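You operate a simulated robot arm through the tools that you are given. There is no shell and no other tool.

Carry out the task below with a simulated robot arm. There is one attempt and no reset: what you move stays moved.

TASK
Brush the mesh clean, lay the patchy bar on it, and put the bloomed bar in the yellow tray.
Fine: use the crumb brush; the line stays locked off, main switch off and key out; put the brush back; the patchy bar is left on the mesh on purpose; the good bars stay. Set down upright: crumb brush. What is to be rubbed or washed off counts as gone when no trace of it is left.

The check looks at the end state, three seconds after you hand in, the way a careful person would. Anything else that was tipped, shoved, dropped, spilled or broken makes it a failure.

THE ROBOT
A 6-joint arm with a two-finger gripper, fixed in place. Base frame: the origin is on the floor under the middle of its stand, x ahead of it, y to its left, z up. Units: mm, degrees, N and s.
It reaches about 1298 mm from its shoulder. Its first joint turns from -149.0 to 149.0 degrees. Payload 1.57 kg.
The tool frame sits at the grasp point between the pads (the TCP): z along the fingers, y along the line on which they close. The tips reach 21 mm beyond it. The gripper opens to 70 mm; its body begins 50 mm behind the TCP.
Orientation is that of the tool frame in the base frame, as a unit quaternion [x, y, z, w]. With the fingers straight down and closing along the base's y, the tool's x points along the base's -x, its y along +y and its z along -z.

THE INTERFACE
- The arm moves only by the tool nudge_tool. Its argument "rows" is a list of rows, each a list of 2 entries, a list of its own where there are three numbers: the shift along the base's x, y, z in mm, then the turn, a rotation vector about the base's x, y, z in degrees. In form: [[[x, y, z], [wx, wy, wz]], ...]. A call has 1 to 20 rows; each row is the pose to reach, as a shift and turn from the pose commanded when the call began. "gripper" is the opening, from 0 (shut) to 1 (fully open), set as the call begins (left out, the last holds). Rows are played at 5 a second. More than 50 mm and 8.6 degrees between two rows, or a gripper value outside its range, and nothing of the call is played. A pose out of reach is approached as far as the arm can. The call stops where the force on the tool passes 50 N (or 10 N more than at its start, if that is more) or the arm is blocked; 0.2 s more then pass. Each finger travels about 64.8 mm/s and halts on what it meets, pressing with about 23 N; the grip force reading is that of the motor and also rises with nothing between the fingers. The clock runs only during rows and for 0.2 s after the last one: add rows that repeat a pose to give the fingers time. The reply holds the time, the measured pose of the TCP, the force on the tool along the base axes, the opening and the grip force, in the units named above and with some noise, with the torque about the TCP (base axes, N m) and any sound that the robot's microphone picked up.
- Cameras (640 x 400 px; columns grow to the right, rows downward): "scene" is fixed at [219.6, 649.7, 1482.8]; the picture's right is [-0.96, -0.27, 0.00], its down [-0.07, 0.25, -0.97] and it looks along [0.26, -0.93, -0.26] (base axes); focal length 372 px, centre (320, 200). "wrist" rides on the gripper at [79, 4, -81] in the tool frame; the picture's right is [-0.05, 1.00, 0.00], its down [-0.67, -0.04, -0.74] and it looks along [-0.74, -0.04, 0.67] (tool axes); focal length 256 px, centre (320, 200). There is no depth. A picture from a camera that has moved, and an enlarged one, comes with that camera's place and axes in the base frame and with its lens.
- camera(camera): a new picture of that camera. No time passes.
- move_column(by): slides the trunk up (or, below 0, down) by that many mm; the arm rides with it, the base frame stays. It gives what a move gives, with no picture.
- zoom(camera, box): a new picture of the part [left, top, right, bottom] of that camera's present view, enlarged. No time passes.
- job_done(): hands the job in; it is judged then, once.

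Places have to be worked out from the pictures, the camera data and where the tool is seen. Open the gripper and draw the arm clear of the work before you hand the job in, unless the task says otherwise.

The tools are called after "Call:" by a JSON object that holds its "api" and its "payload". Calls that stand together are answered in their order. nudge_tool: Moves the arm, as the interface text tells. Its arguments: {"type":"object","properties":{"rows":{"type":"array"},"gripper":{"type":"number"}},"required":["rows"]} The other tools are called the same way: move_column (by) moves the trunk up or down; camera (camera) takes a picture; zoom (camera, box) takes an enlarged picture of a part of a camera's view; job_done () hands the job in.

At the start:

```text
time_s: 0.0
tool_pos: [546.3, -450.3, 1203.9]
tool_rot: [0.0, 1.0, 0.0, 0.0]
ft_force: [0.2, 0.9, 0.0]
moment: [0.0, 0.02, 0.0]
opening: 69.9
gripper_force: 0.2
trunk travel left (down, up): [-885.0, 85.0]
```

scene: 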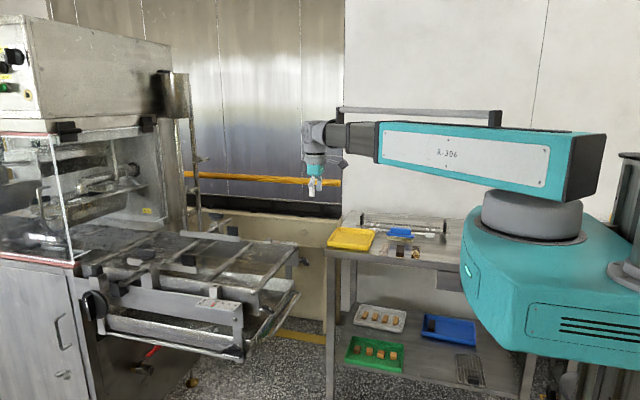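
wrist: 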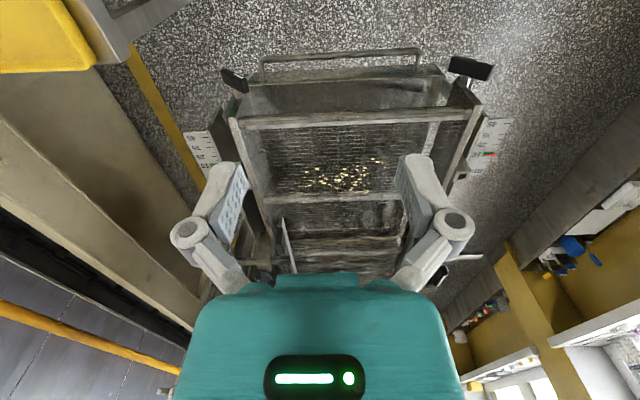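

I start by looking closer at the scene: the machine with a mesh belt to the left, and a table with trays to the right.

Call:
{"api": "zoom", "payload": {"camera": "scene", "box": [320, 200, 480, 300]}}

Call:
{"api": "zoom", "payload": {"camera": "scene", "box": [320, 290, 520, 400]}}

Call:
{"api": "zoom", "payload": {"camera": "scene", "box": [60, 200, 320, 370]}}

Call:
{"api": "zoom", "payload": {"camera": "wrist", "box": [180, 40, 520, 290]}}

Call:
{"api": "zoom", "payload": {"camera": "scene", "box": [0, 0, 220, 240]}}

```text
4.00 times, centred on (400, 250) of scene
camera zoom: at [219.6, 649.7, 1482.8], right [-0.96, -0.27, 0.0], down [-0.07, 0.25, -0.97], along [0.26, -0.93, -0.26], focal length 1487 px, centre (0, 0)
```

zoom: 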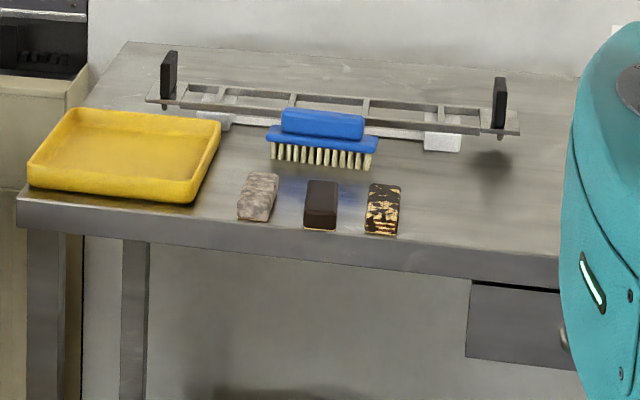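

```text
3.20 times, centred on (420, 345) of scene
camera zoom: at [219.6, 649.7, 1482.8], right [-0.96, -0.27, 0.0], down [-0.07, 0.25, -0.97], along [0.26, -0.93, -0.26], focal length 1189 px, centre (0, -264)
```

zoom: 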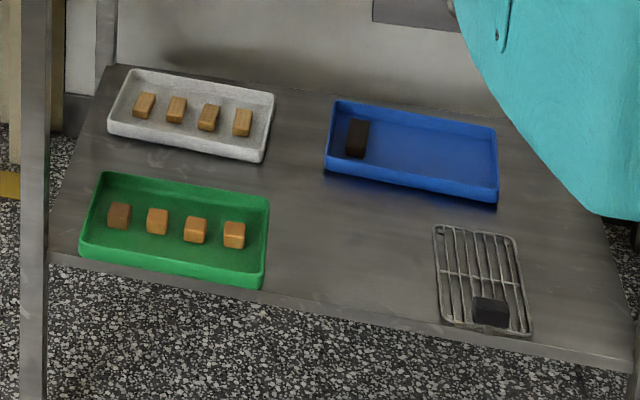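

```text
2.35 times, centred on (190, 285) of scene
camera zoom: at [219.6, 649.7, 1482.8], right [-0.96, -0.27, 0.0], down [-0.07, 0.25, -0.97], along [0.26, -0.93, -0.26], focal length 874 px, centre (626, 0)
```

zoom: 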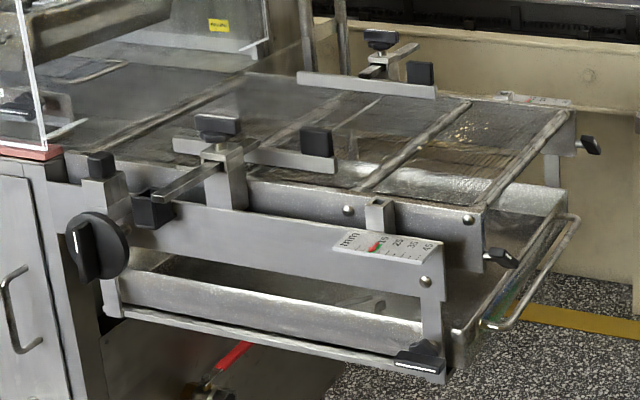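

```text
1.60 times, centred on (350, 165) of wrist
camera zoom: at [468.2, -445.6, 1284.7], right [0.05, 1.0, 0.0], down [0.67, -0.04, 0.74], along [0.74, -0.04, -0.67], focal length 410 px, centre (272, 256)
```

zoom: 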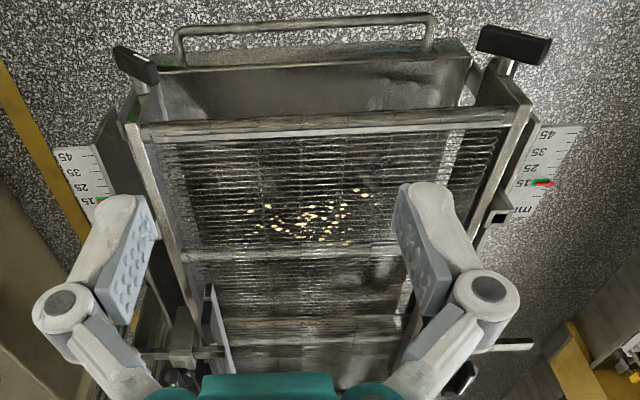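

```text
1.67 times, centred on (110, 120) of scene
camera zoom: at [219.6, 649.7, 1482.8], right [-0.96, -0.27, 0.0], down [-0.07, 0.25, -0.97], along [0.26, -0.93, -0.26], focal length 619 px, centre (670, 333)
```

zoom: 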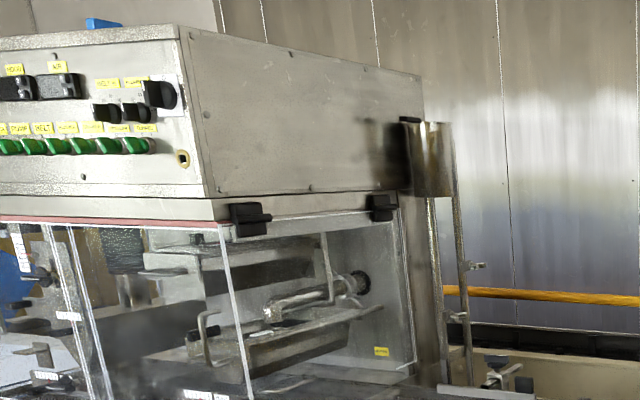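

The mesh with crumbs works out at about (748, -429, 973). The table with bars at about y -741, the brush at about (294, -883) and the yellow tray lie to the robot's right. I turn the tool -90° about z and move over so the wrist camera looks at the table.

Call:
{"api": "nudge_tool", "payload": {"rows": [[[-20, -4, 3], [0, 0, -7.5]], [[-41, -8, 6], [0, 0, -15]], [[-61, -12, 9], [0, 0, -22.5]], [[-82, -16, 12], [0, 0, -30]], [[-102, -20, 15], [0, 0, -37.5]], [[-123, -25, 18], [0, 0, -45]], [[-143, -29, 20], [0, 0, -52.5]], [[-164, -33, 20], [0, 0, -60]], [[-184, -37, 20], [0, 0, -67.5]], [[-205, -41, 20], [0, 0, -75]], [[-225, -45, 20], [0, 0, -82.5]], [[-246, -50, 20], [0, 0, -90]], [[-246, -50, 20], [0, 0, -90]]], "gripper": 1}}

```text
time_s: 2.8
tool_pos: [299.3, -502.8, 1204.4]
tool_rot: [0.708, 0.707, -0.001, 0.001]
ft_force: [0.1, -0.5, 0.3]
moment: [-0.02, 0.01, 0.0]
opening: 69.7
gripper_force: 0.0
out of reach, approached as far as the arm can: row 2, 3, 4, 5, 6, 7, 8, 9, 10, 11, 12, 13
trunk travel left (down, up): [-885.0, 85.0]
```

The arm reached (299, -503, 1204), with the upward part out of reach. Now I take wrist and scene pictures.

Call:
{"api": "camera", "payload": {"camera": "wrist"}}

Call:
{"api": "camera", "payload": {"camera": "scene"}}

```text
taken
camera wrist: at [304.9, -421.0, 1284.7], right [1.0, -0.05, 0.0], down [-0.04, -0.67, 0.74], along [-0.04, -0.74, -0.67], focal length 256 px, centre (320, 200)
```

wrist: 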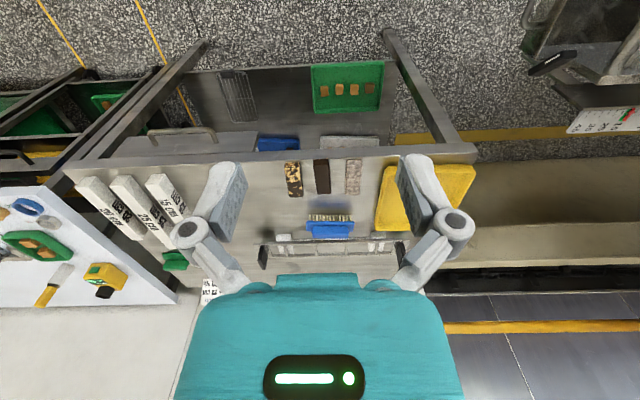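

```text
taken
```

scene: 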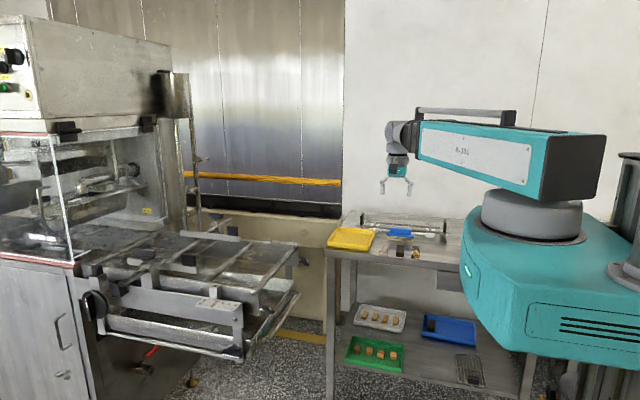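

Call:
{"api": "zoom", "payload": {"camera": "wrist", "box": [240, 130, 400, 290]}}

Call:
{"api": "zoom", "payload": {"camera": "wrist", "box": [60, 120, 300, 300]}}

Call:
{"api": "zoom", "payload": {"camera": "wrist", "box": [340, 130, 500, 290]}}

Call:
{"api": "zoom", "payload": {"camera": "wrist", "box": [0, 180, 200, 320]}}

```text
2.50 times, centred on (320, 210) of wrist
camera zoom: at [304.9, -421.0, 1284.7], right [1.0, -0.05, 0.0], down [-0.04, -0.67, 0.74], along [-0.04, -0.74, -0.67], focal length 640 px, centre (320, 175)
```

zoom: 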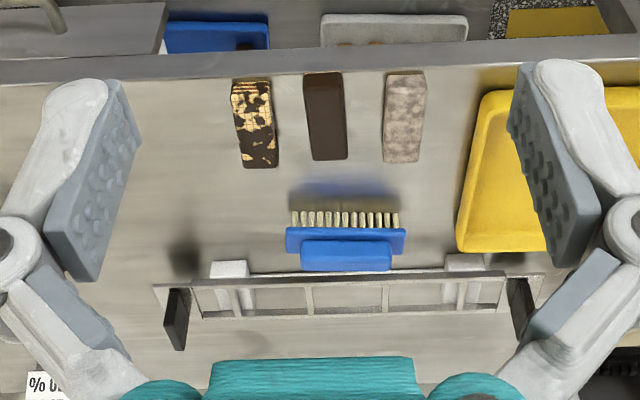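

```text
2.22 times, centred on (180, 210) of wrist
camera zoom: at [304.9, -421.0, 1284.7], right [1.0, -0.05, 0.0], down [-0.04, -0.67, 0.74], along [-0.04, -0.74, -0.67], focal length 569 px, centre (631, 178)
```

zoom: 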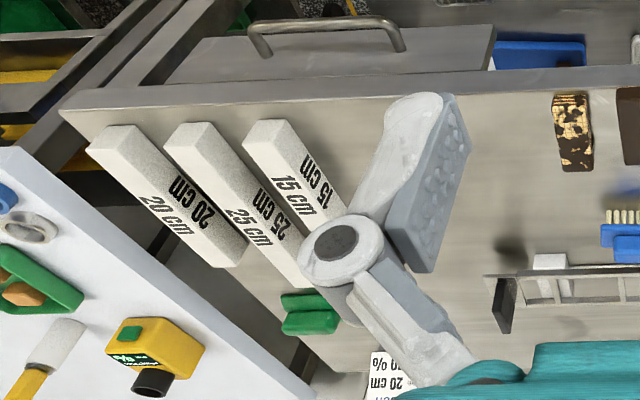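

```text
2.50 times, centred on (420, 210) of wrist
camera zoom: at [304.9, -421.0, 1284.7], right [1.0, -0.05, 0.0], down [-0.04, -0.67, 0.74], along [-0.04, -0.74, -0.67], focal length 640 px, centre (70, 175)
```

zoom: 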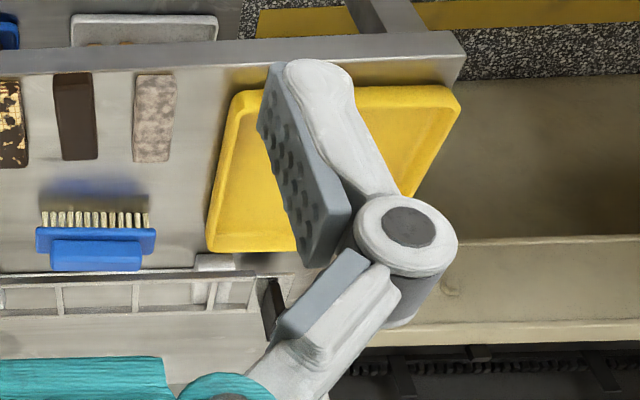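

```text
2.86 times, centred on (100, 250) of wrist
camera zoom: at [304.9, -421.0, 1284.7], right [1.0, -0.05, 0.0], down [-0.04, -0.67, 0.74], along [-0.04, -0.74, -0.67], focal length 731 px, centre (949, 57)
```

zoom: 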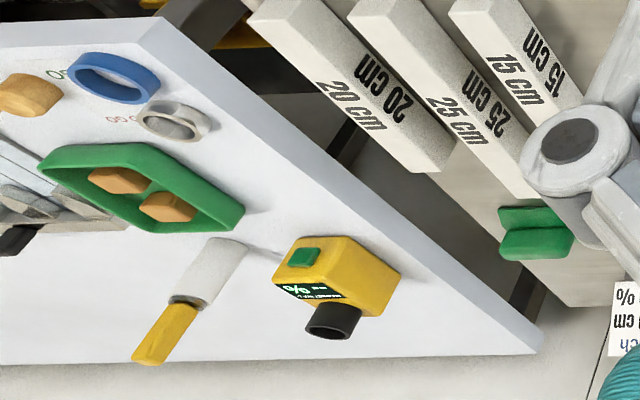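

I'd like a closer look at the gripper fingers from the scene camera to judge finger thickness, and at the green item on the table.

Call:
{"api": "zoom", "payload": {"camera": "scene", "box": [370, 140, 450, 200]}}

Call:
{"api": "zoom", "payload": {"camera": "scene", "box": [320, 200, 480, 280]}}

Call:
{"api": "zoom", "payload": {"camera": "wrist", "box": [140, 220, 260, 310]}}

```text
6.67 times, centred on (410, 170) of scene
camera zoom: at [219.6, 649.7, 1482.8], right [-0.96, -0.27, 0.0], down [-0.07, 0.25, -0.97], along [0.26, -0.93, -0.26], focal length 2478 px, centre (-280, 400)
```

zoom: 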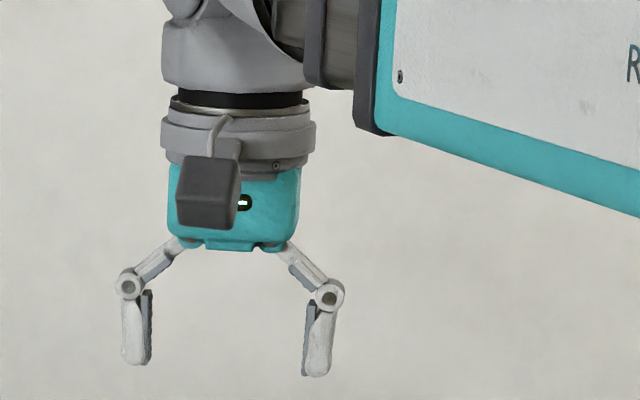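

```text
4.00 times, centred on (400, 240) of scene
camera zoom: at [219.6, 649.7, 1482.8], right [-0.96, -0.27, 0.0], down [-0.07, 0.25, -0.97], along [0.26, -0.93, -0.26], focal length 1487 px, centre (0, 40)
```

zoom: 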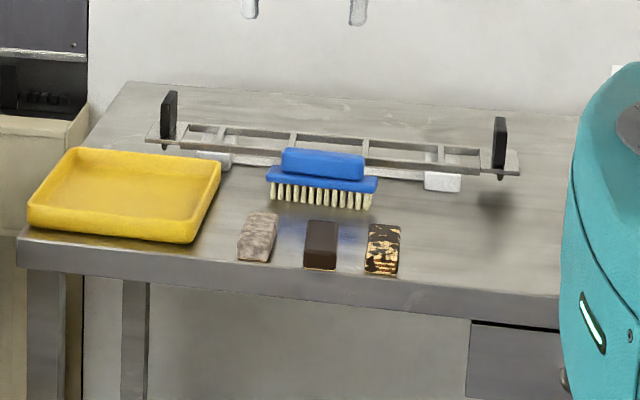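

```text
4.44 times, centred on (200, 265) of wrist
camera zoom: at [304.9, -421.0, 1284.7], right [1.0, -0.05, 0.0], down [-0.04, -0.67, 0.74], along [-0.04, -0.74, -0.67], focal length 1138 px, centre (853, -89)
```

zoom: 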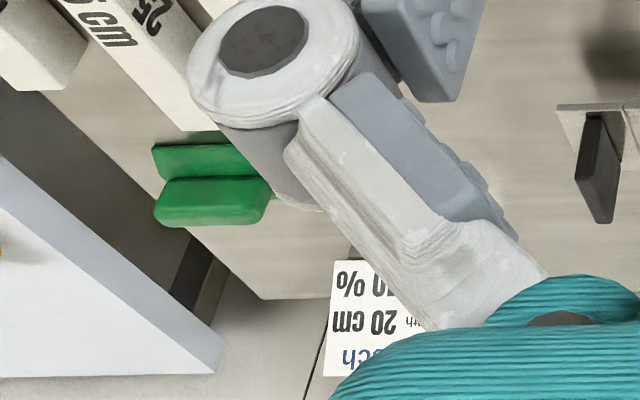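

The finger segments are about 14 mm thick. The blue brush stands bristles-down at about (300, -935) and the table top is at about z 875. I turn back to closing along y while moving over the brush at a safe height.

Call:
{"api": "nudge_tool", "payload": {"rows": [[[0, -38, -9], [0, 0, 8.2]], [[0, -76, -18], [0, 0, 16.4]], [[0, -114, -27], [0, 0, 24.6]], [[0, -152, -36], [0, 0, 32.8]], [[0, -190, -45], [0, 0, 41]], [[0, -228, -54], [0, 0, 49.2]], [[0, -266, -63], [0, 0, 57.4]], [[0, -304, -72], [0, 0, 65.6]], [[0, -342, -81], [0, 0, 73.8]], [[0, -380, -90], [0, 0, 82]], [[0, -430, -100], [0, 0, 90]], [[0, -430, -100], [0, 0, 90]]], "gripper": 1}}

```text
refused: row 11 steps farther than a row can; nothing moved
```

The last step was slightly too large, so I respread the steps.

Call:
{"api": "nudge_tool", "payload": {"rows": [[[0, -38, -9], [0, 0, 8.2]], [[0, -76, -18], [0, 0, 16.4]], [[0, -114, -27], [0, 0, 24.6]], [[0, -152, -36], [0, 0, 32.8]], [[0, -190, -45], [0, 0, 41]], [[0, -228, -54], [0, 0, 49.2]], [[0, -266, -63], [0, 0, 57.4]], [[0, -304, -72], [0, 0, 65.6]], [[0, -342, -81], [0, 0, 73.8]], [[0, -380, -90], [0, 0, 82]], [[0, -420, -100], [0, 0, 90]], [[0, -430, -100], [0, 0, 90]], [[0, -430, -100], [0, 0, 90]]], "gripper": 1}}

```text
time_s: 5.6
tool_pos: [298.0, -926.1, 1204.2]
tool_rot: [-0.001, 1.0, 0.0, 0.0]
ft_force: [-0.7, 0.1, -0.3]
moment: [0.03, 0.0, 0.01]
opening: 70.1
gripper_force: 0.0
out of reach, approached as far as the arm can: row 1, 2, 3, 4, 5, 6, 7, 8, 9, 10, 11, 12, 13
trunk travel left (down, up): [-885.0, 85.0]
```

The z stayed at 1204 although I commanded 100 mm lower, so the arm may only change height through the trunk. I test with small z moves.

Call:
{"api": "nudge_tool", "payload": {"rows": [[[0, 0, 0], [0, 0, 0]], [[0, 0, -20], [0, 0, 0]], [[0, 0, -20], [0, 0, 0]]]}}

Call:
{"api": "camera", "payload": {"camera": "wrist"}}

Call:
{"api": "camera", "payload": {"camera": "scene"}}

```text
time_s: 6.4
tool_pos: [298.1, -925.7, 1204.8]
tool_rot: [0.001, 1.0, 0.0, 0.0]
ft_force: [-1.4, -0.9, -0.4]
moment: [0.0, -0.02, 0.02]
opening: 70.0
gripper_force: 0.1
out of reach, approached as far as the arm can: row 2, 3
trunk travel left (down, up): [-885.0, 85.0]
```

```text
taken
camera wrist: at [219.5, -921.7, 1284.7], right [0.05, 1.0, 0.0], down [0.67, -0.04, 0.74], along [0.74, -0.04, -0.67], focal length 256 px, centre (320, 200)
```

wrist: 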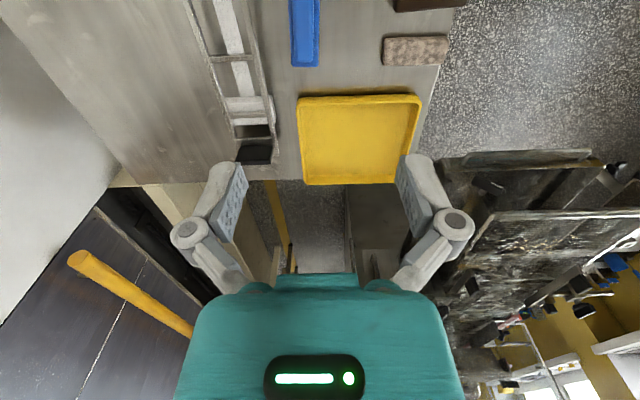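

```text
taken
```

scene: 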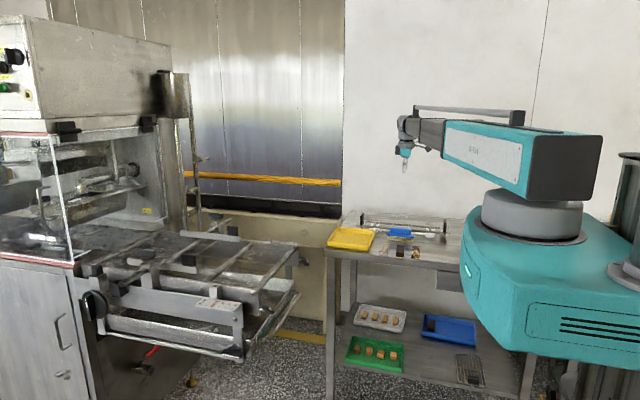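

The height changes only through the trunk, so I will use move_column for z. I zoom on the brush in the present wrist view to locate it.

Call:
{"api": "zoom", "payload": {"camera": "wrist", "box": [230, 0, 390, 100]}}

Call:
{"api": "zoom", "payload": {"camera": "wrist", "box": [440, 140, 640, 330]}}

```text
4.00 times, centred on (310, 50) of wrist
camera zoom: at [219.5, -921.7, 1284.7], right [0.05, 1.0, 0.0], down [0.67, -0.04, 0.74], along [0.74, -0.04, -0.67], focal length 1024 px, centre (360, 800)
```

zoom: 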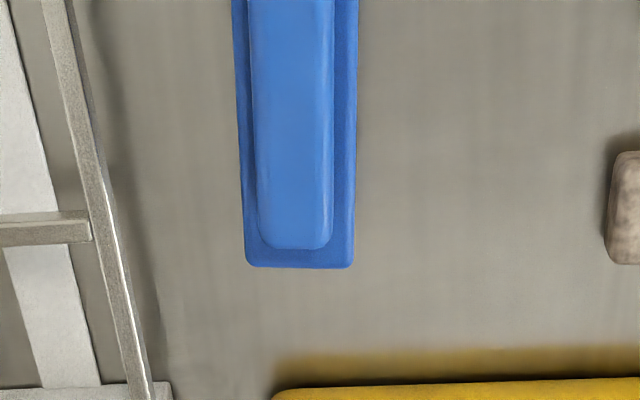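

```text
2.11 times, centred on (540, 235) of wrist
camera zoom: at [219.5, -921.7, 1284.7], right [0.05, 1.0, 0.0], down [0.67, -0.04, 0.74], along [0.74, -0.04, -0.67], focal length 539 px, centre (-143, 126)
```

zoom: 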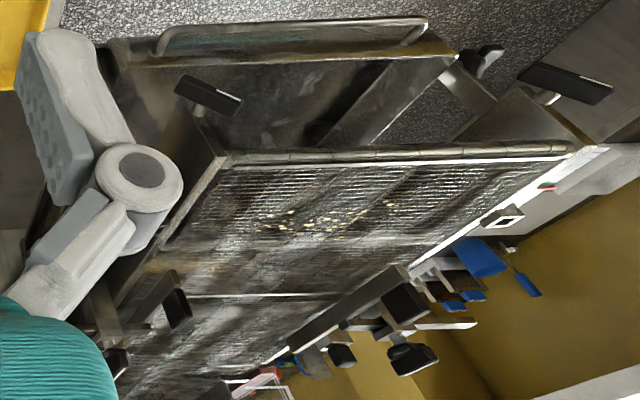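

The brush handle is about 24 mm wide along y, its centre at about y -946, running along x to about 341. I lower the trunk 150 mm and look again.

Call:
{"api": "move_column", "payload": {"by": -150}}

Call:
{"api": "camera", "payload": {"camera": "wrist"}}

Call:
{"api": "camera", "payload": {"camera": "scene"}}

```text
time_s: 8.2
tool_pos: [297.6, -926.2, 1054.0]
tool_rot: [0.0, 1.0, 0.001, 0.0]
ft_force: [-0.5, 0.1, -0.2]
moment: [-0.01, -0.02, 0.0]
opening: 69.9
gripper_force: 0.1
trunk travel left (down, up): [-735.0, 235.0]
```

```text
taken
camera wrist: at [219.4, -921.7, 1134.8], right [0.05, 1.0, 0.0], down [0.67, -0.04, 0.74], along [0.74, -0.04, -0.67], focal length 256 px, centre (320, 200)
```

wrist: 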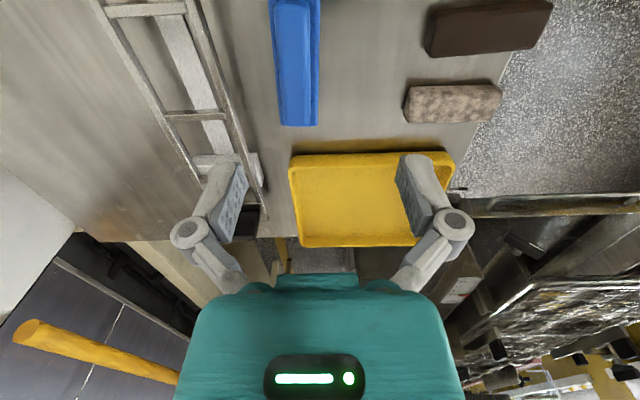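

```text
taken
```

scene: 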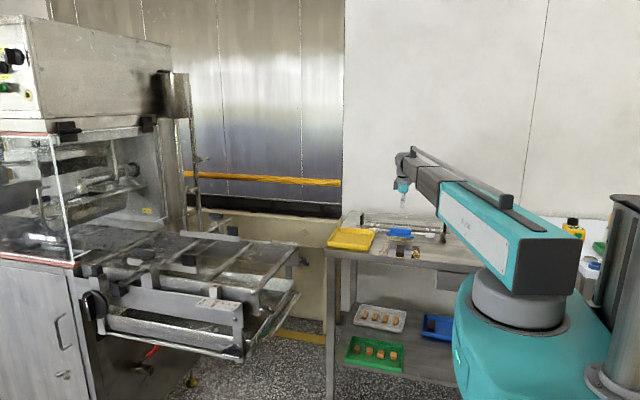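

Call:
{"api": "zoom", "payload": {"camera": "wrist", "box": [220, 0, 380, 140]}}

```text
2.86 times, centred on (300, 70) of wrist
camera zoom: at [219.4, -921.7, 1134.8], right [0.05, 1.0, 0.0], down [0.67, -0.04, 0.74], along [0.74, -0.04, -0.67], focal length 731 px, centre (377, 571)
```

zoom: 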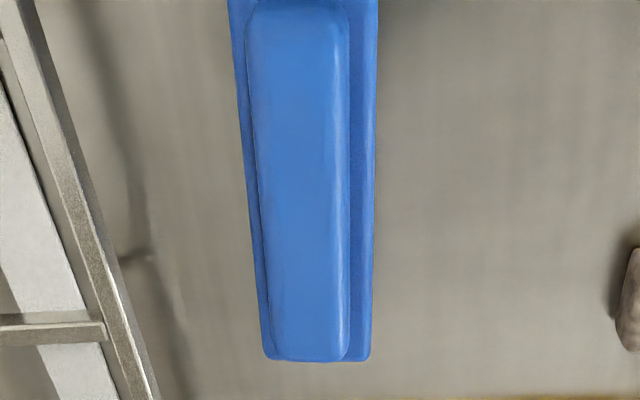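

The brush is yawed about -5°, handle centre at about (300, -946), handle top near z 930, plate top near 905. I align the gripper over it with -5° yaw and set the opening to about 46 mm to stay clear of the rack behind.

Call:
{"api": "nudge_tool", "payload": {"rows": [[[1, -10, 0], [0, 0, -2.5]], [[3, -20, 0], [0, 0, -5]], [[3, -20, 0], [0, 0, -5]], [[3, -20, 0], [0, 0, -5]]], "gripper": 0.65}}

Call:
{"api": "move_column", "payload": {"by": -70}}

Call:
{"api": "camera", "payload": {"camera": "wrist"}}

Call:
{"api": "zoom", "payload": {"camera": "scene", "box": [360, 160, 480, 260]}}

```text
time_s: 9.2
tool_pos: [301.0, -948.7, 1053.5]
tool_rot: [0.043, 0.999, 0.0, 0.0]
ft_force: [0.2, 0.6, -0.4]
moment: [0.01, 0.01, 0.02]
opening: 45.3
gripper_force: 0.1
trunk travel left (down, up): [-735.0, 235.0]
```

```text
time_s: 10.2
tool_pos: [300.2, -947.4, 984.0]
tool_rot: [0.044, 0.999, 0.0, 0.0]
ft_force: [0.1, -0.4, 0.0]
moment: [-0.01, 0.01, -0.01]
opening: 45.2
gripper_force: 0.1
trunk travel left (down, up): [-665.0, 305.0]
```

```text
taken
camera wrist: at [223.6, -934.8, 1064.8], right [0.14, 0.99, 0.0], down [0.66, -0.09, 0.74], along [0.74, -0.1, -0.67], focal length 256 px, centre (320, 200)
```

wrist: 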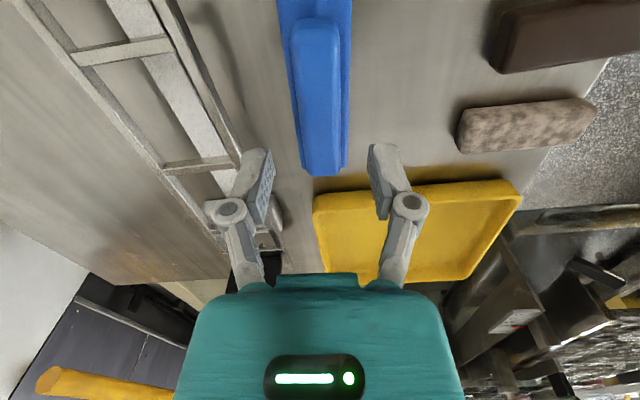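

```text
4.00 times, centred on (420, 210) of scene
camera zoom: at [219.6, 649.7, 1482.8], right [-0.96, -0.27, 0.0], down [-0.07, 0.25, -0.97], along [0.26, -0.93, -0.26], focal length 1487 px, centre (-80, 160)
```

zoom: 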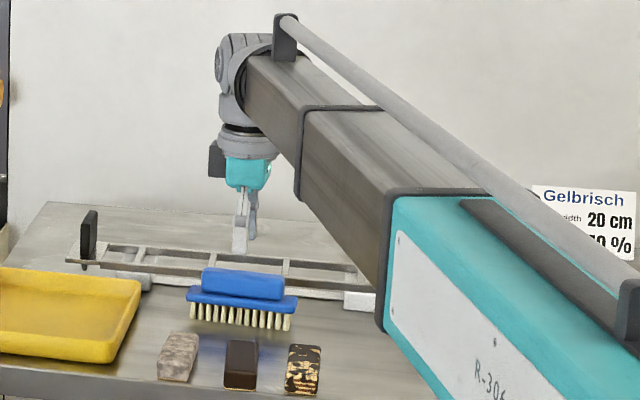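

The handle looks well aligned under the fingers; I zoom to check before the final descent.

Call:
{"api": "zoom", "payload": {"camera": "wrist", "box": [220, 0, 420, 240]}}

```text
1.67 times, centred on (320, 120) of wrist
camera zoom: at [223.6, -934.8, 1064.8], right [0.14, 0.99, 0.0], down [0.66, -0.09, 0.74], along [0.74, -0.1, -0.67], focal length 427 px, centre (320, 333)
```

zoom: 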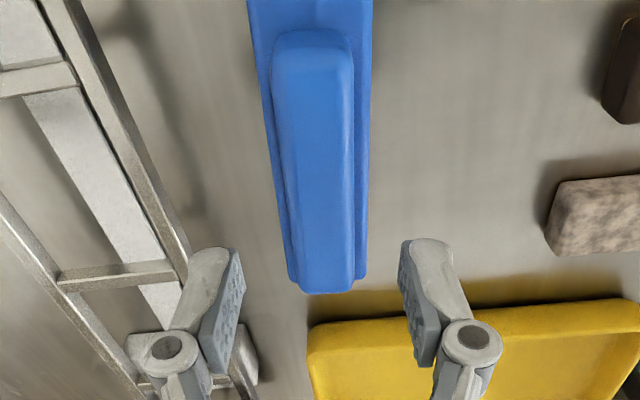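

The handle top seems near z 926. I lower 54 mm so the tips sit about 6 mm above the brush's plate.

Call:
{"api": "move_column", "payload": {"by": -54}}

Call:
{"api": "camera", "payload": {"camera": "wrist"}}

Call:
{"api": "zoom", "payload": {"camera": "scene", "box": [360, 190, 440, 250]}}

```text
time_s: 11.2
tool_pos: [301.8, -947.2, 928.7]
tool_rot: [0.043, 0.999, 0.0, -0.001]
ft_force: [0.5, 0.4, 0.8]
moment: [0.0, 0.0, 0.0]
opening: 45.7
gripper_force: 0.0
trunk travel left (down, up): [-611.0, 359.0]
```

```text
taken
camera wrist: at [223.6, -934.8, 1010.7], right [0.14, 0.99, 0.0], down [0.66, -0.09, 0.74], along [0.74, -0.1, -0.67], focal length 256 px, centre (320, 200)
```

wrist: 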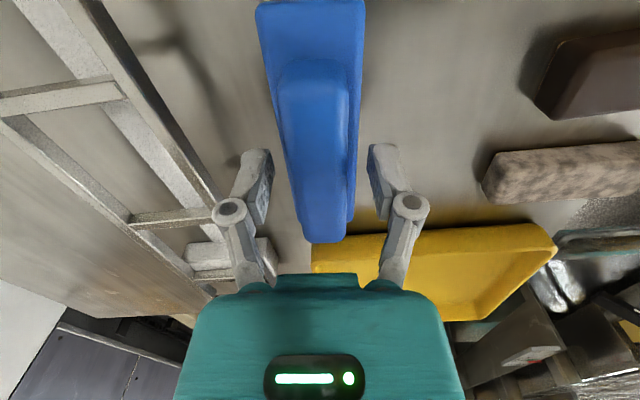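

```text
6.67 times, centred on (400, 220) of scene
camera zoom: at [219.6, 649.7, 1482.8], right [-0.96, -0.27, 0.0], down [-0.07, 0.25, -0.97], along [0.26, -0.93, -0.26], focal length 2478 px, centre (-213, 67)
```

zoom: 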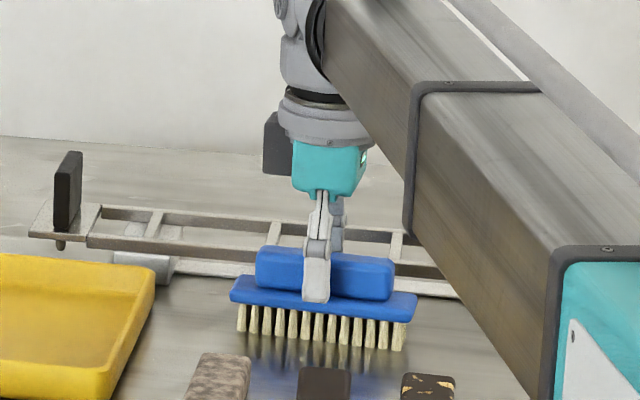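

The finger tips look very close to the plate's top edge, so I raise 3 mm and then close on the handle.

Call:
{"api": "move_column", "payload": {"by": 3}}

Call:
{"api": "nudge_tool", "payload": {"rows": [[[0, 0, 0], [0, 0, 0]], [[0, 0, 0], [0, 0, 0]], [[0, 0, 0], [0, 0, 0]], [[0, 0, 0], [0, 0, 0]]], "gripper": 0}}

Call:
{"api": "camera", "payload": {"camera": "wrist"}}

Call:
{"api": "zoom", "payload": {"camera": "scene", "box": [360, 190, 440, 250]}}

```text
time_s: 11.7
tool_pos: [300.0, -948.3, 933.3]
tool_rot: [0.044, 0.999, 0.0, 0.0]
ft_force: [0.4, -0.2, 0.3]
moment: [0.0, -0.01, -0.01]
opening: 45.6
gripper_force: 0.0
trunk travel left (down, up): [-614.0, 356.0]
```

```text
time_s: 12.7
tool_pos: [302.7, -947.0, 932.7]
tool_rot: [0.044, 0.999, 0.0, 0.0]
ft_force: [0.1, -0.2, 1.8]
moment: [0.04, -0.03, -0.03]
opening: 23.5
gripper_force: 22.8
trunk travel left (down, up): [-614.0, 356.0]
```

```text
taken
camera wrist: at [223.6, -934.8, 1013.8], right [0.14, 0.99, 0.0], down [0.66, -0.09, 0.74], along [0.74, -0.1, -0.67], focal length 256 px, centre (320, 200)
```

wrist: 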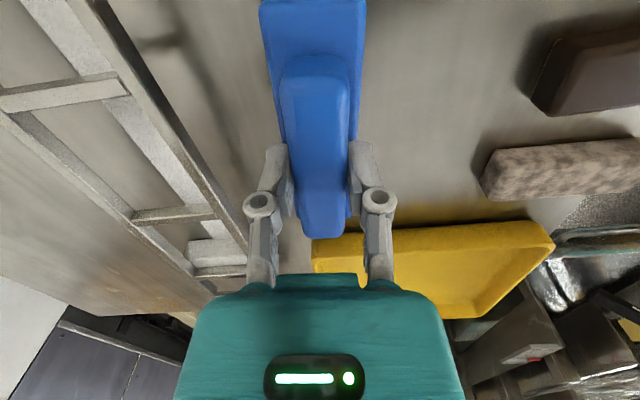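

```text
6.67 times, centred on (400, 220) of scene
camera zoom: at [219.6, 649.7, 1482.8], right [-0.96, -0.27, 0.0], down [-0.07, 0.25, -0.97], along [0.26, -0.93, -0.26], focal length 2478 px, centre (-213, 67)
```

zoom: 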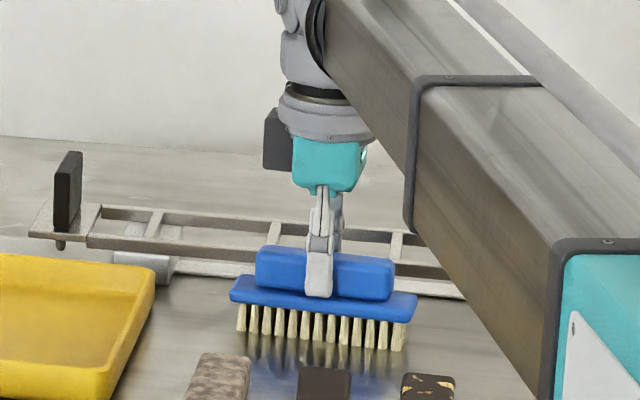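

The handle is gripped at 23.5 mm with TCP z about 932.7 (trunk travel left -614/356), which is the put-back reference. I lift the brush 270 mm.

Call:
{"api": "move_column", "payload": {"by": 40}}

Call:
{"api": "camera", "payload": {"camera": "wrist"}}

```text
time_s: 13.5
tool_pos: [301.5, -947.4, 972.8]
tool_rot: [0.044, 0.999, 0.0, -0.001]
ft_force: [-0.3, 0.6, -1.4]
moment: [0.03, 0.02, 0.0]
opening: 23.5
gripper_force: 22.9
trunk travel left (down, up): [-654.0, 316.0]
```

```text
taken
camera wrist: at [223.8, -935.1, 1053.5], right [0.14, 0.99, 0.0], down [0.66, -0.09, 0.74], along [0.74, -0.1, -0.67], focal length 256 px, centre (320, 200)
```

wrist: 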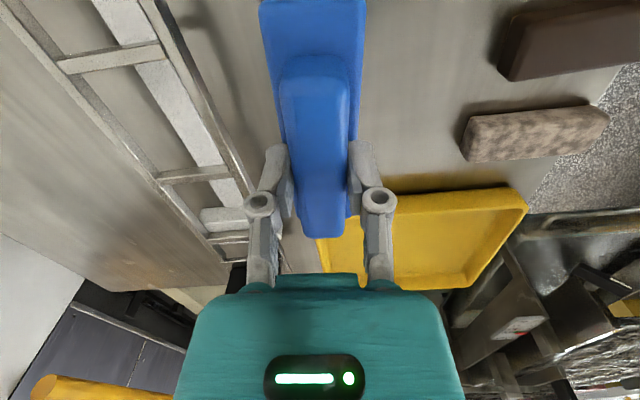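

The brush is held firmly. I raise it the rest of the way, then carry it toward the mesh.

Call:
{"api": "move_column", "payload": {"by": 200}}

Call:
{"api": "nudge_tool", "payload": {"rows": [[[20, 35, 0], [0, 0, 0]], [[40, 70, 0], [0, 0, 0]], [[60, 105, 0], [0, 0, 0]], [[80, 140, 0], [0, 0, 0]], [[100, 175, 0], [0, 0, 0]], [[120, 210, 0], [0, 0, 0]], [[140, 245, 0], [0, 0, 0]], [[160, 280, 0], [0, 0, 0]], [[180, 315, 0], [0, 0, 0]], [[200, 350, 0], [0, 0, 0]], [[220, 385, 0], [0, 0, 0]], [[240, 420, 0], [0, 0, 0]], [[260, 455, 0], [0, 0, 0]], [[280, 490, 0], [0, 0, 0]], [[300, 520, 0], [0, 0, 0]], [[300, 520, 0], [0, 0, 0]]]}}

Call:
{"api": "camera", "payload": {"camera": "wrist"}}

Call:
{"api": "camera", "payload": {"camera": "scene"}}

```text
time_s: 15.7
tool_pos: [302.5, -947.2, 1173.2]
tool_rot: [0.044, 0.999, 0.0, 0.0]
ft_force: [0.1, -0.3, -2.0]
moment: [0.01, 0.0, 0.0]
opening: 23.4
gripper_force: 23.1
trunk travel left (down, up): [-854.0, 116.0]
```

```text
time_s: 19.1
tool_pos: [600.0, -427.0, 1172.6]
tool_rot: [0.043, 0.999, 0.0, 0.0]
ft_force: [0.7, 0.7, -1.3]
moment: [0.01, -0.04, -0.02]
opening: 23.6
gripper_force: 23.1
trunk travel left (down, up): [-854.0, 116.0]
```

```text
taken
camera wrist: at [522.8, -415.1, 1253.7], right [0.14, 0.99, 0.0], down [0.66, -0.09, 0.74], along [0.74, -0.1, -0.67], focal length 256 px, centre (320, 200)
```

wrist: 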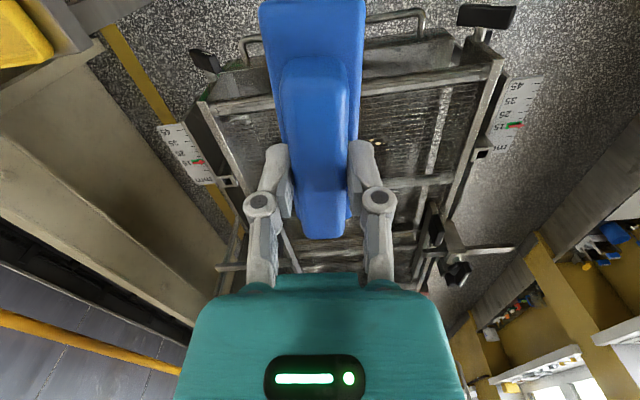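

```text
taken
```

scene: 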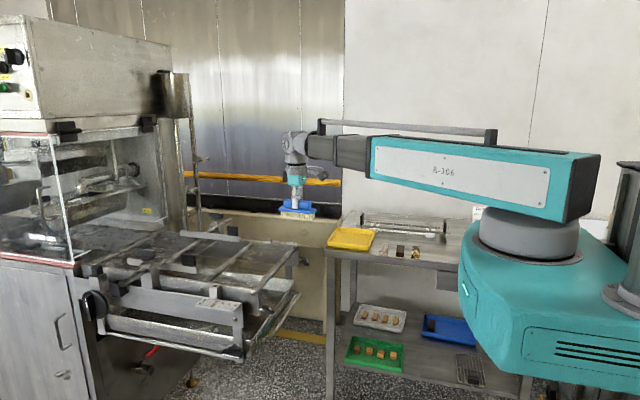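

I zoom in on the mesh end of the machine to see rods, side rails and crumbs.

Call:
{"api": "zoom", "payload": {"camera": "scene", "box": [180, 220, 310, 310]}}

Call:
{"api": "zoom", "payload": {"camera": "wrist", "box": [190, 0, 540, 290]}}

```text
4.44 times, centred on (245, 265) of scene
camera zoom: at [219.6, 649.7, 1482.8], right [-0.96, -0.27, 0.0], down [-0.07, 0.25, -0.97], along [0.26, -0.93, -0.26], focal length 1652 px, centre (653, -89)
```

zoom: 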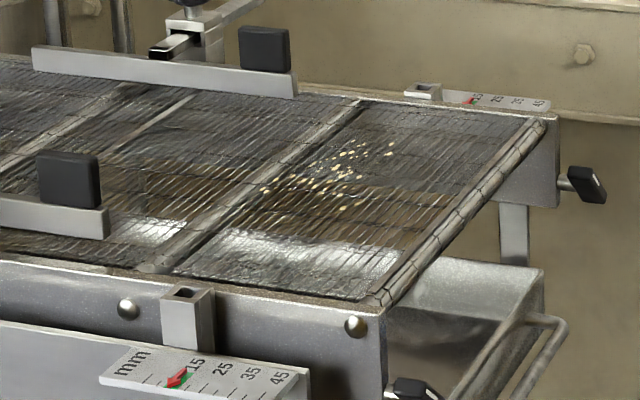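

```text
1.38 times, centred on (365, 145) of wrist
camera zoom: at [522.8, -415.1, 1253.7], right [0.14, 0.99, 0.0], down [0.66, -0.09, 0.74], along [0.74, -0.1, -0.67], focal length 353 px, centre (258, 276)
```

zoom: 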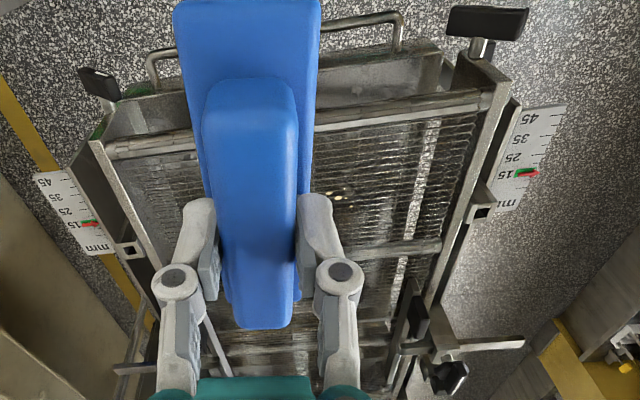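

To calibrate the scene camera's rounding, I zoom on the gripper and brush whose position I know.

Call:
{"api": "zoom", "payload": {"camera": "scene", "box": [260, 160, 340, 230]}}

```text
5.71 times, centred on (300, 195) of scene
camera zoom: at [219.6, 649.7, 1482.8], right [-0.96, -0.27, 0.0], down [-0.07, 0.25, -0.97], along [0.26, -0.93, -0.26], focal length 2124 px, centre (434, 229)
```

zoom: 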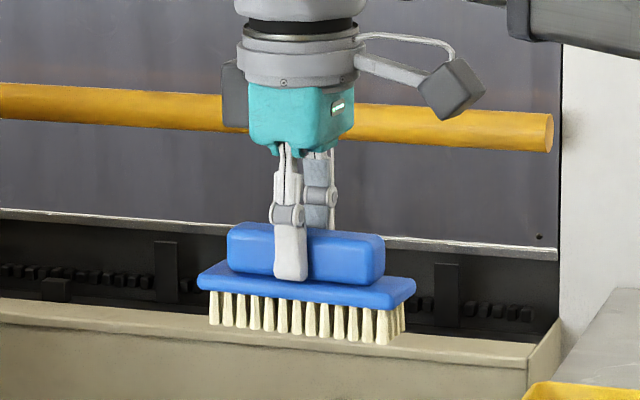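

The scene camera agrees with my model within a few millimetres, and matching both views gives the mesh at z about 960, the crumbs at x 735–812, y -487 to -354. The support rod is at x about 823 and the front roller at about 657, so I will sweep along y with the brush centred near x 757. I move above the start side and square up the yaw.

Call:
{"api": "nudge_tool", "payload": {"rows": [[[30, 20, 0], [0, 0, 1]], [[60, 40, 0], [0, 0, 2]], [[90, 60, 0], [0, 0, 3]], [[120, 80, 0], [0, 0, 4]], [[157, 105, 0], [0, 0, 5]], [[157, 105, 0], [0, 0, 5]], [[157, 105, 0], [0, 0, 5]]]}}

Call:
{"api": "move_column", "payload": {"by": -120}}

Call:
{"api": "camera", "payload": {"camera": "wrist"}}

Call:
{"api": "zoom", "payload": {"camera": "scene", "box": [180, 200, 310, 300]}}

```text
time_s: 20.7
tool_pos: [757.1, -323.2, 1173.3]
tool_rot: [0.001, 1.0, 0.0, 0.0]
ft_force: [0.6, 0.7, -0.9]
moment: [0.04, 0.03, -0.02]
opening: 23.5
gripper_force: 22.4
trunk travel left (down, up): [-854.0, 116.0]
```

```text
time_s: 22.2
tool_pos: [757.8, -322.2, 1053.2]
tool_rot: [0.0, 1.0, 0.0, -0.001]
ft_force: [-0.4, 0.1, -0.9]
moment: [0.0, 0.0, -0.03]
opening: 23.6
gripper_force: 23.0
trunk travel left (down, up): [-734.0, 236.0]
```

```text
taken
camera wrist: at [680.1, -317.7, 1133.7], right [0.05, 1.0, 0.0], down [0.67, -0.04, 0.74], along [0.74, -0.04, -0.67], focal length 256 px, centre (320, 200)
```

wrist: 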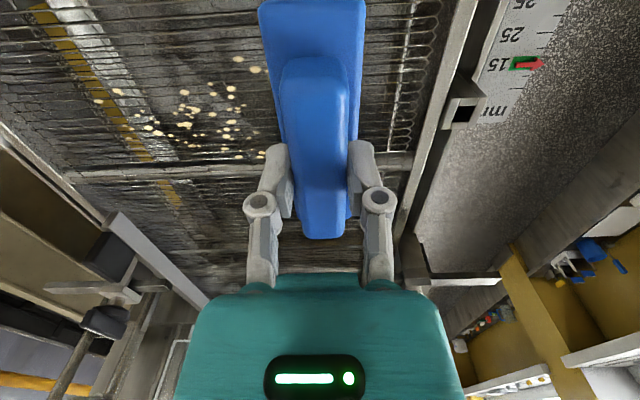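

```text
4.00 times, centred on (245, 250) of scene
camera zoom: at [219.6, 649.7, 1482.8], right [-0.96, -0.27, 0.0], down [-0.07, 0.25, -0.97], along [0.26, -0.93, -0.26], focal length 1487 px, centre (620, 0)
```

zoom: 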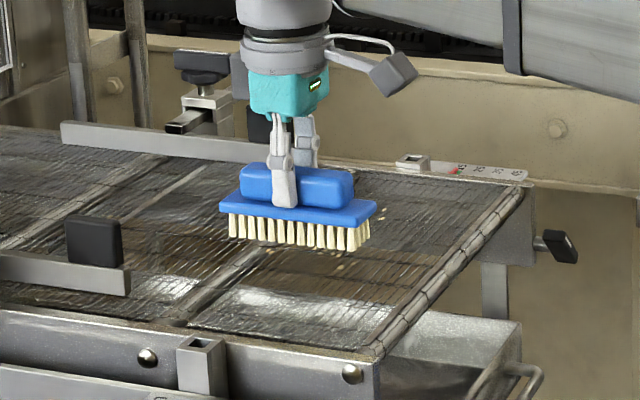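

The crumbs span x 736–813, y -480 to -360, and the rod is at x about 825. I shift to x 763 and lower in steps, watching the force for contact.

Call:
{"api": "nudge_tool", "payload": {"rows": [[[6, 0, 0], [0, 0, 0]], [[6, 0, 0], [0, 0, 0]]]}}

Call:
{"api": "move_column", "payload": {"by": -26}}

Call:
{"api": "move_column", "payload": {"by": -4}}

Call:
{"api": "zoom", "payload": {"camera": "scene", "box": [200, 210, 300, 280]}}

```text
time_s: 22.8
tool_pos: [765.5, -323.1, 1053.0]
tool_rot: [0.0, 1.0, 0.0, 0.0]
ft_force: [-0.2, 0.4, 0.3]
moment: [0.0, -0.03, -0.02]
opening: 23.4
gripper_force: 22.6
trunk travel left (down, up): [-734.0, 236.0]
```

```text
time_s: 23.5
tool_pos: [764.4, -323.7, 1026.8]
tool_rot: [0.0, 1.0, 0.0, 0.001]
ft_force: [0.7, 0.1, -1.5]
moment: [0.02, 0.0, -0.02]
opening: 23.6
gripper_force: 23.2
trunk travel left (down, up): [-708.0, 262.0]
```

```text
time_s: 24.1
tool_pos: [764.5, -321.7, 1022.9]
tool_rot: [0.0, 1.0, 0.0, -0.001]
ft_force: [0.2, -0.5, -0.6]
moment: [0.02, -0.02, 0.0]
opening: 23.5
gripper_force: 23.3
trunk travel left (down, up): [-704.0, 266.0]
```

```text
5.71 times, centred on (250, 245) of scene
camera zoom: at [219.6, 649.7, 1482.8], right [-0.96, -0.27, 0.0], down [-0.07, 0.25, -0.97], along [0.26, -0.93, -0.26], focal length 2124 px, centre (720, -57)
```

zoom: 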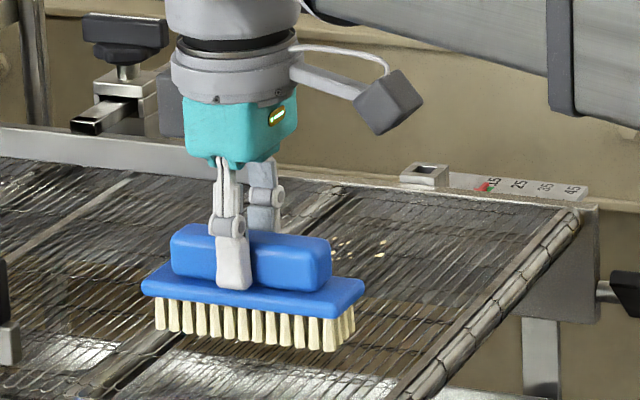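

No contact yet at TCP z 1023. I continue down in small steps.

Call:
{"api": "move_column", "payload": {"by": -3}}

Call:
{"api": "move_column", "payload": {"by": -2}}

```text
time_s: 24.6
tool_pos: [765.6, -322.5, 1020.0]
tool_rot: [0.0, 1.0, 0.0, 0.0]
ft_force: [0.4, -0.2, -1.0]
moment: [-0.02, 0.0, 0.01]
opening: 23.5
gripper_force: 22.7
trunk travel left (down, up): [-701.0, 269.0]
```

```text
time_s: 25.1
tool_pos: [764.6, -322.7, 1018.3]
tool_rot: [0.0, 1.0, 0.001, 0.0]
ft_force: [0.3, -0.6, -0.6]
moment: [-0.01, 0.02, 0.01]
opening: 23.6
gripper_force: 22.3
trunk travel left (down, up): [-699.0, 271.0]
```

Call:
{"api": "move_column", "payload": {"by": -2}}

Call:
{"api": "move_column", "payload": {"by": -2}}

Call:
{"api": "zoom", "payload": {"camera": "scene", "box": [200, 210, 300, 280]}}

```text
time_s: 25.6
tool_pos: [764.0, -322.5, 1016.2]
tool_rot: [0.0, 1.0, 0.0, 0.0]
ft_force: [-0.8, 0.0, -1.2]
moment: [-0.03, 0.0, 0.02]
opening: 23.8
gripper_force: 23.0
trunk travel left (down, up): [-697.0, 273.0]
```

```text
time_s: 26.1
tool_pos: [764.8, -322.5, 1014.5]
tool_rot: [0.001, 1.0, 0.0, 0.0]
ft_force: [0.4, 0.2, -1.5]
moment: [0.01, -0.02, 0.0]
opening: 23.5
gripper_force: 23.2
trunk travel left (down, up): [-695.0, 275.0]
```

```text
5.71 times, centred on (250, 245) of scene
camera zoom: at [219.6, 649.7, 1482.8], right [-0.96, -0.27, 0.0], down [-0.07, 0.25, -0.97], along [0.26, -0.93, -0.26], focal length 2124 px, centre (720, -57)
```

zoom: 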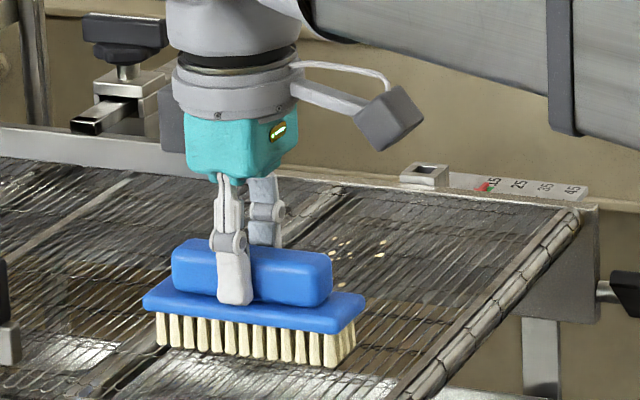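

Still no contact at 1014.5; I keep stepping down.

Call:
{"api": "move_column", "payload": {"by": -2}}

Call:
{"api": "move_column", "payload": {"by": -2}}

Call:
{"api": "move_column", "payload": {"by": -2}}

```text
time_s: 26.6
tool_pos: [764.4, -323.3, 1011.6]
tool_rot: [0.0, 1.0, 0.0, 0.0]
ft_force: [-0.2, 0.1, -1.1]
moment: [0.01, -0.01, -0.03]
opening: 23.6
gripper_force: 23.0
trunk travel left (down, up): [-693.0, 277.0]
```

```text
time_s: 27.2
tool_pos: [764.6, -323.5, 1010.0]
tool_rot: [0.0, 1.0, 0.001, 0.0]
ft_force: [-0.3, -0.5, -1.7]
moment: [0.0, -0.05, -0.02]
opening: 23.4
gripper_force: 22.8
trunk travel left (down, up): [-691.0, 279.0]
```

```text
time_s: 27.7
tool_pos: [765.2, -322.5, 1007.4]
tool_rot: [0.0, 1.0, 0.0, 0.0]
ft_force: [1.3, -1.7, 2.5]
moment: [0.01, -0.07, -0.03]
opening: 23.7
gripper_force: 22.6
trunk travel left (down, up): [-689.0, 281.0]
```

Contact began at about TCP z 1008. I press 1 mm more to learn the stiffness.

Call:
{"api": "move_column", "payload": {"by": -1}}

Call:
{"api": "zoom", "payload": {"camera": "scene", "box": [200, 210, 300, 280]}}

```text
time_s: 28.2
tool_pos: [765.6, -322.1, 1009.3]
tool_rot: [0.0, 1.0, 0.0, 0.001]
ft_force: [6.1, -2.5, 17.1]
moment: [-0.08, -0.11, -0.01]
opening: 23.5
gripper_force: 22.7
trunk travel left (down, up): [-688.0, 282.0]
```

```text
5.71 times, centred on (250, 245) of scene
camera zoom: at [219.6, 649.7, 1482.8], right [-0.96, -0.27, 0.0], down [-0.07, 0.25, -0.97], along [0.26, -0.93, -0.26], focal length 2124 px, centre (720, -57)
```

zoom: 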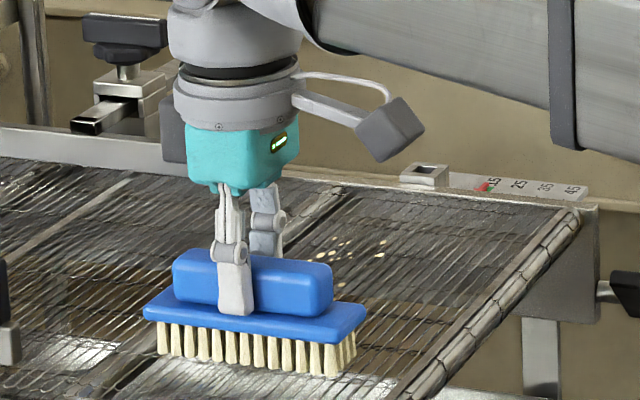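

The contact is stiff (17 N). I ease off by 0.5 mm and then sweep along y across the crumbs and back.

Call:
{"api": "move_column", "payload": {"by": 0.5}}

Call:
{"api": "nudge_tool", "payload": {"rows": [[[0, -12, 0], [0, 0, 0]], [[0, -24, 0], [0, 0, 0]], [[0, -36, 0], [0, 0, 0]], [[0, -48, 0], [0, 0, 0]], [[0, -60, 0], [0, 0, 0]]]}}

Call:
{"api": "zoom", "payload": {"camera": "scene", "box": [200, 210, 300, 280]}}

Call:
{"api": "camera", "payload": {"camera": "wrist"}}

```text
time_s: 28.7
tool_pos: [764.0, -323.2, 1006.5]
tool_rot: [0.0, 1.0, 0.0, 0.001]
ft_force: [4.9, -2.1, 11.8]
moment: [-0.07, -0.53, 0.01]
opening: 23.5
gripper_force: 23.4
trunk travel left (down, up): [-689.0, 281.0]
```

```text
time_s: 29.9
tool_pos: [764.6, -381.7, 1007.9]
tool_rot: [-0.001, 1.0, 0.0, -0.001]
ft_force: [1.0, 2.4, 3.5]
moment: [0.02, 0.01, 0.0]
opening: 23.6
gripper_force: 22.3
trunk travel left (down, up): [-689.0, 281.0]
```

```text
5.71 times, centred on (250, 245) of scene
camera zoom: at [219.6, 649.7, 1482.8], right [-0.96, -0.27, 0.0], down [-0.07, 0.25, -0.97], along [0.26, -0.93, -0.26], focal length 2124 px, centre (720, -57)
```

zoom: 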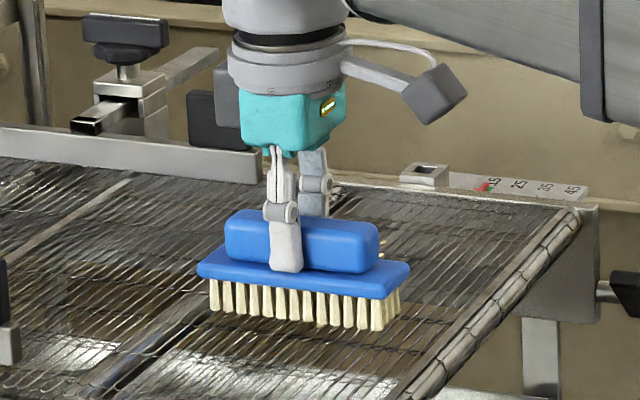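

```text
taken
camera wrist: at [686.2, -377.2, 1088.5], right [0.05, 1.0, 0.0], down [0.67, -0.04, 0.74], along [0.74, -0.04, -0.67], focal length 256 px, centre (320, 200)
```

wrist: 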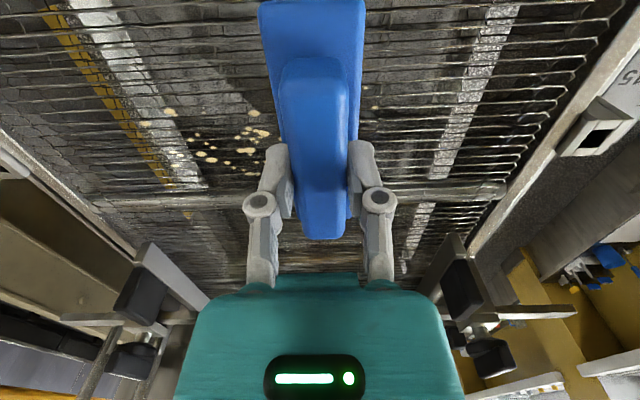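

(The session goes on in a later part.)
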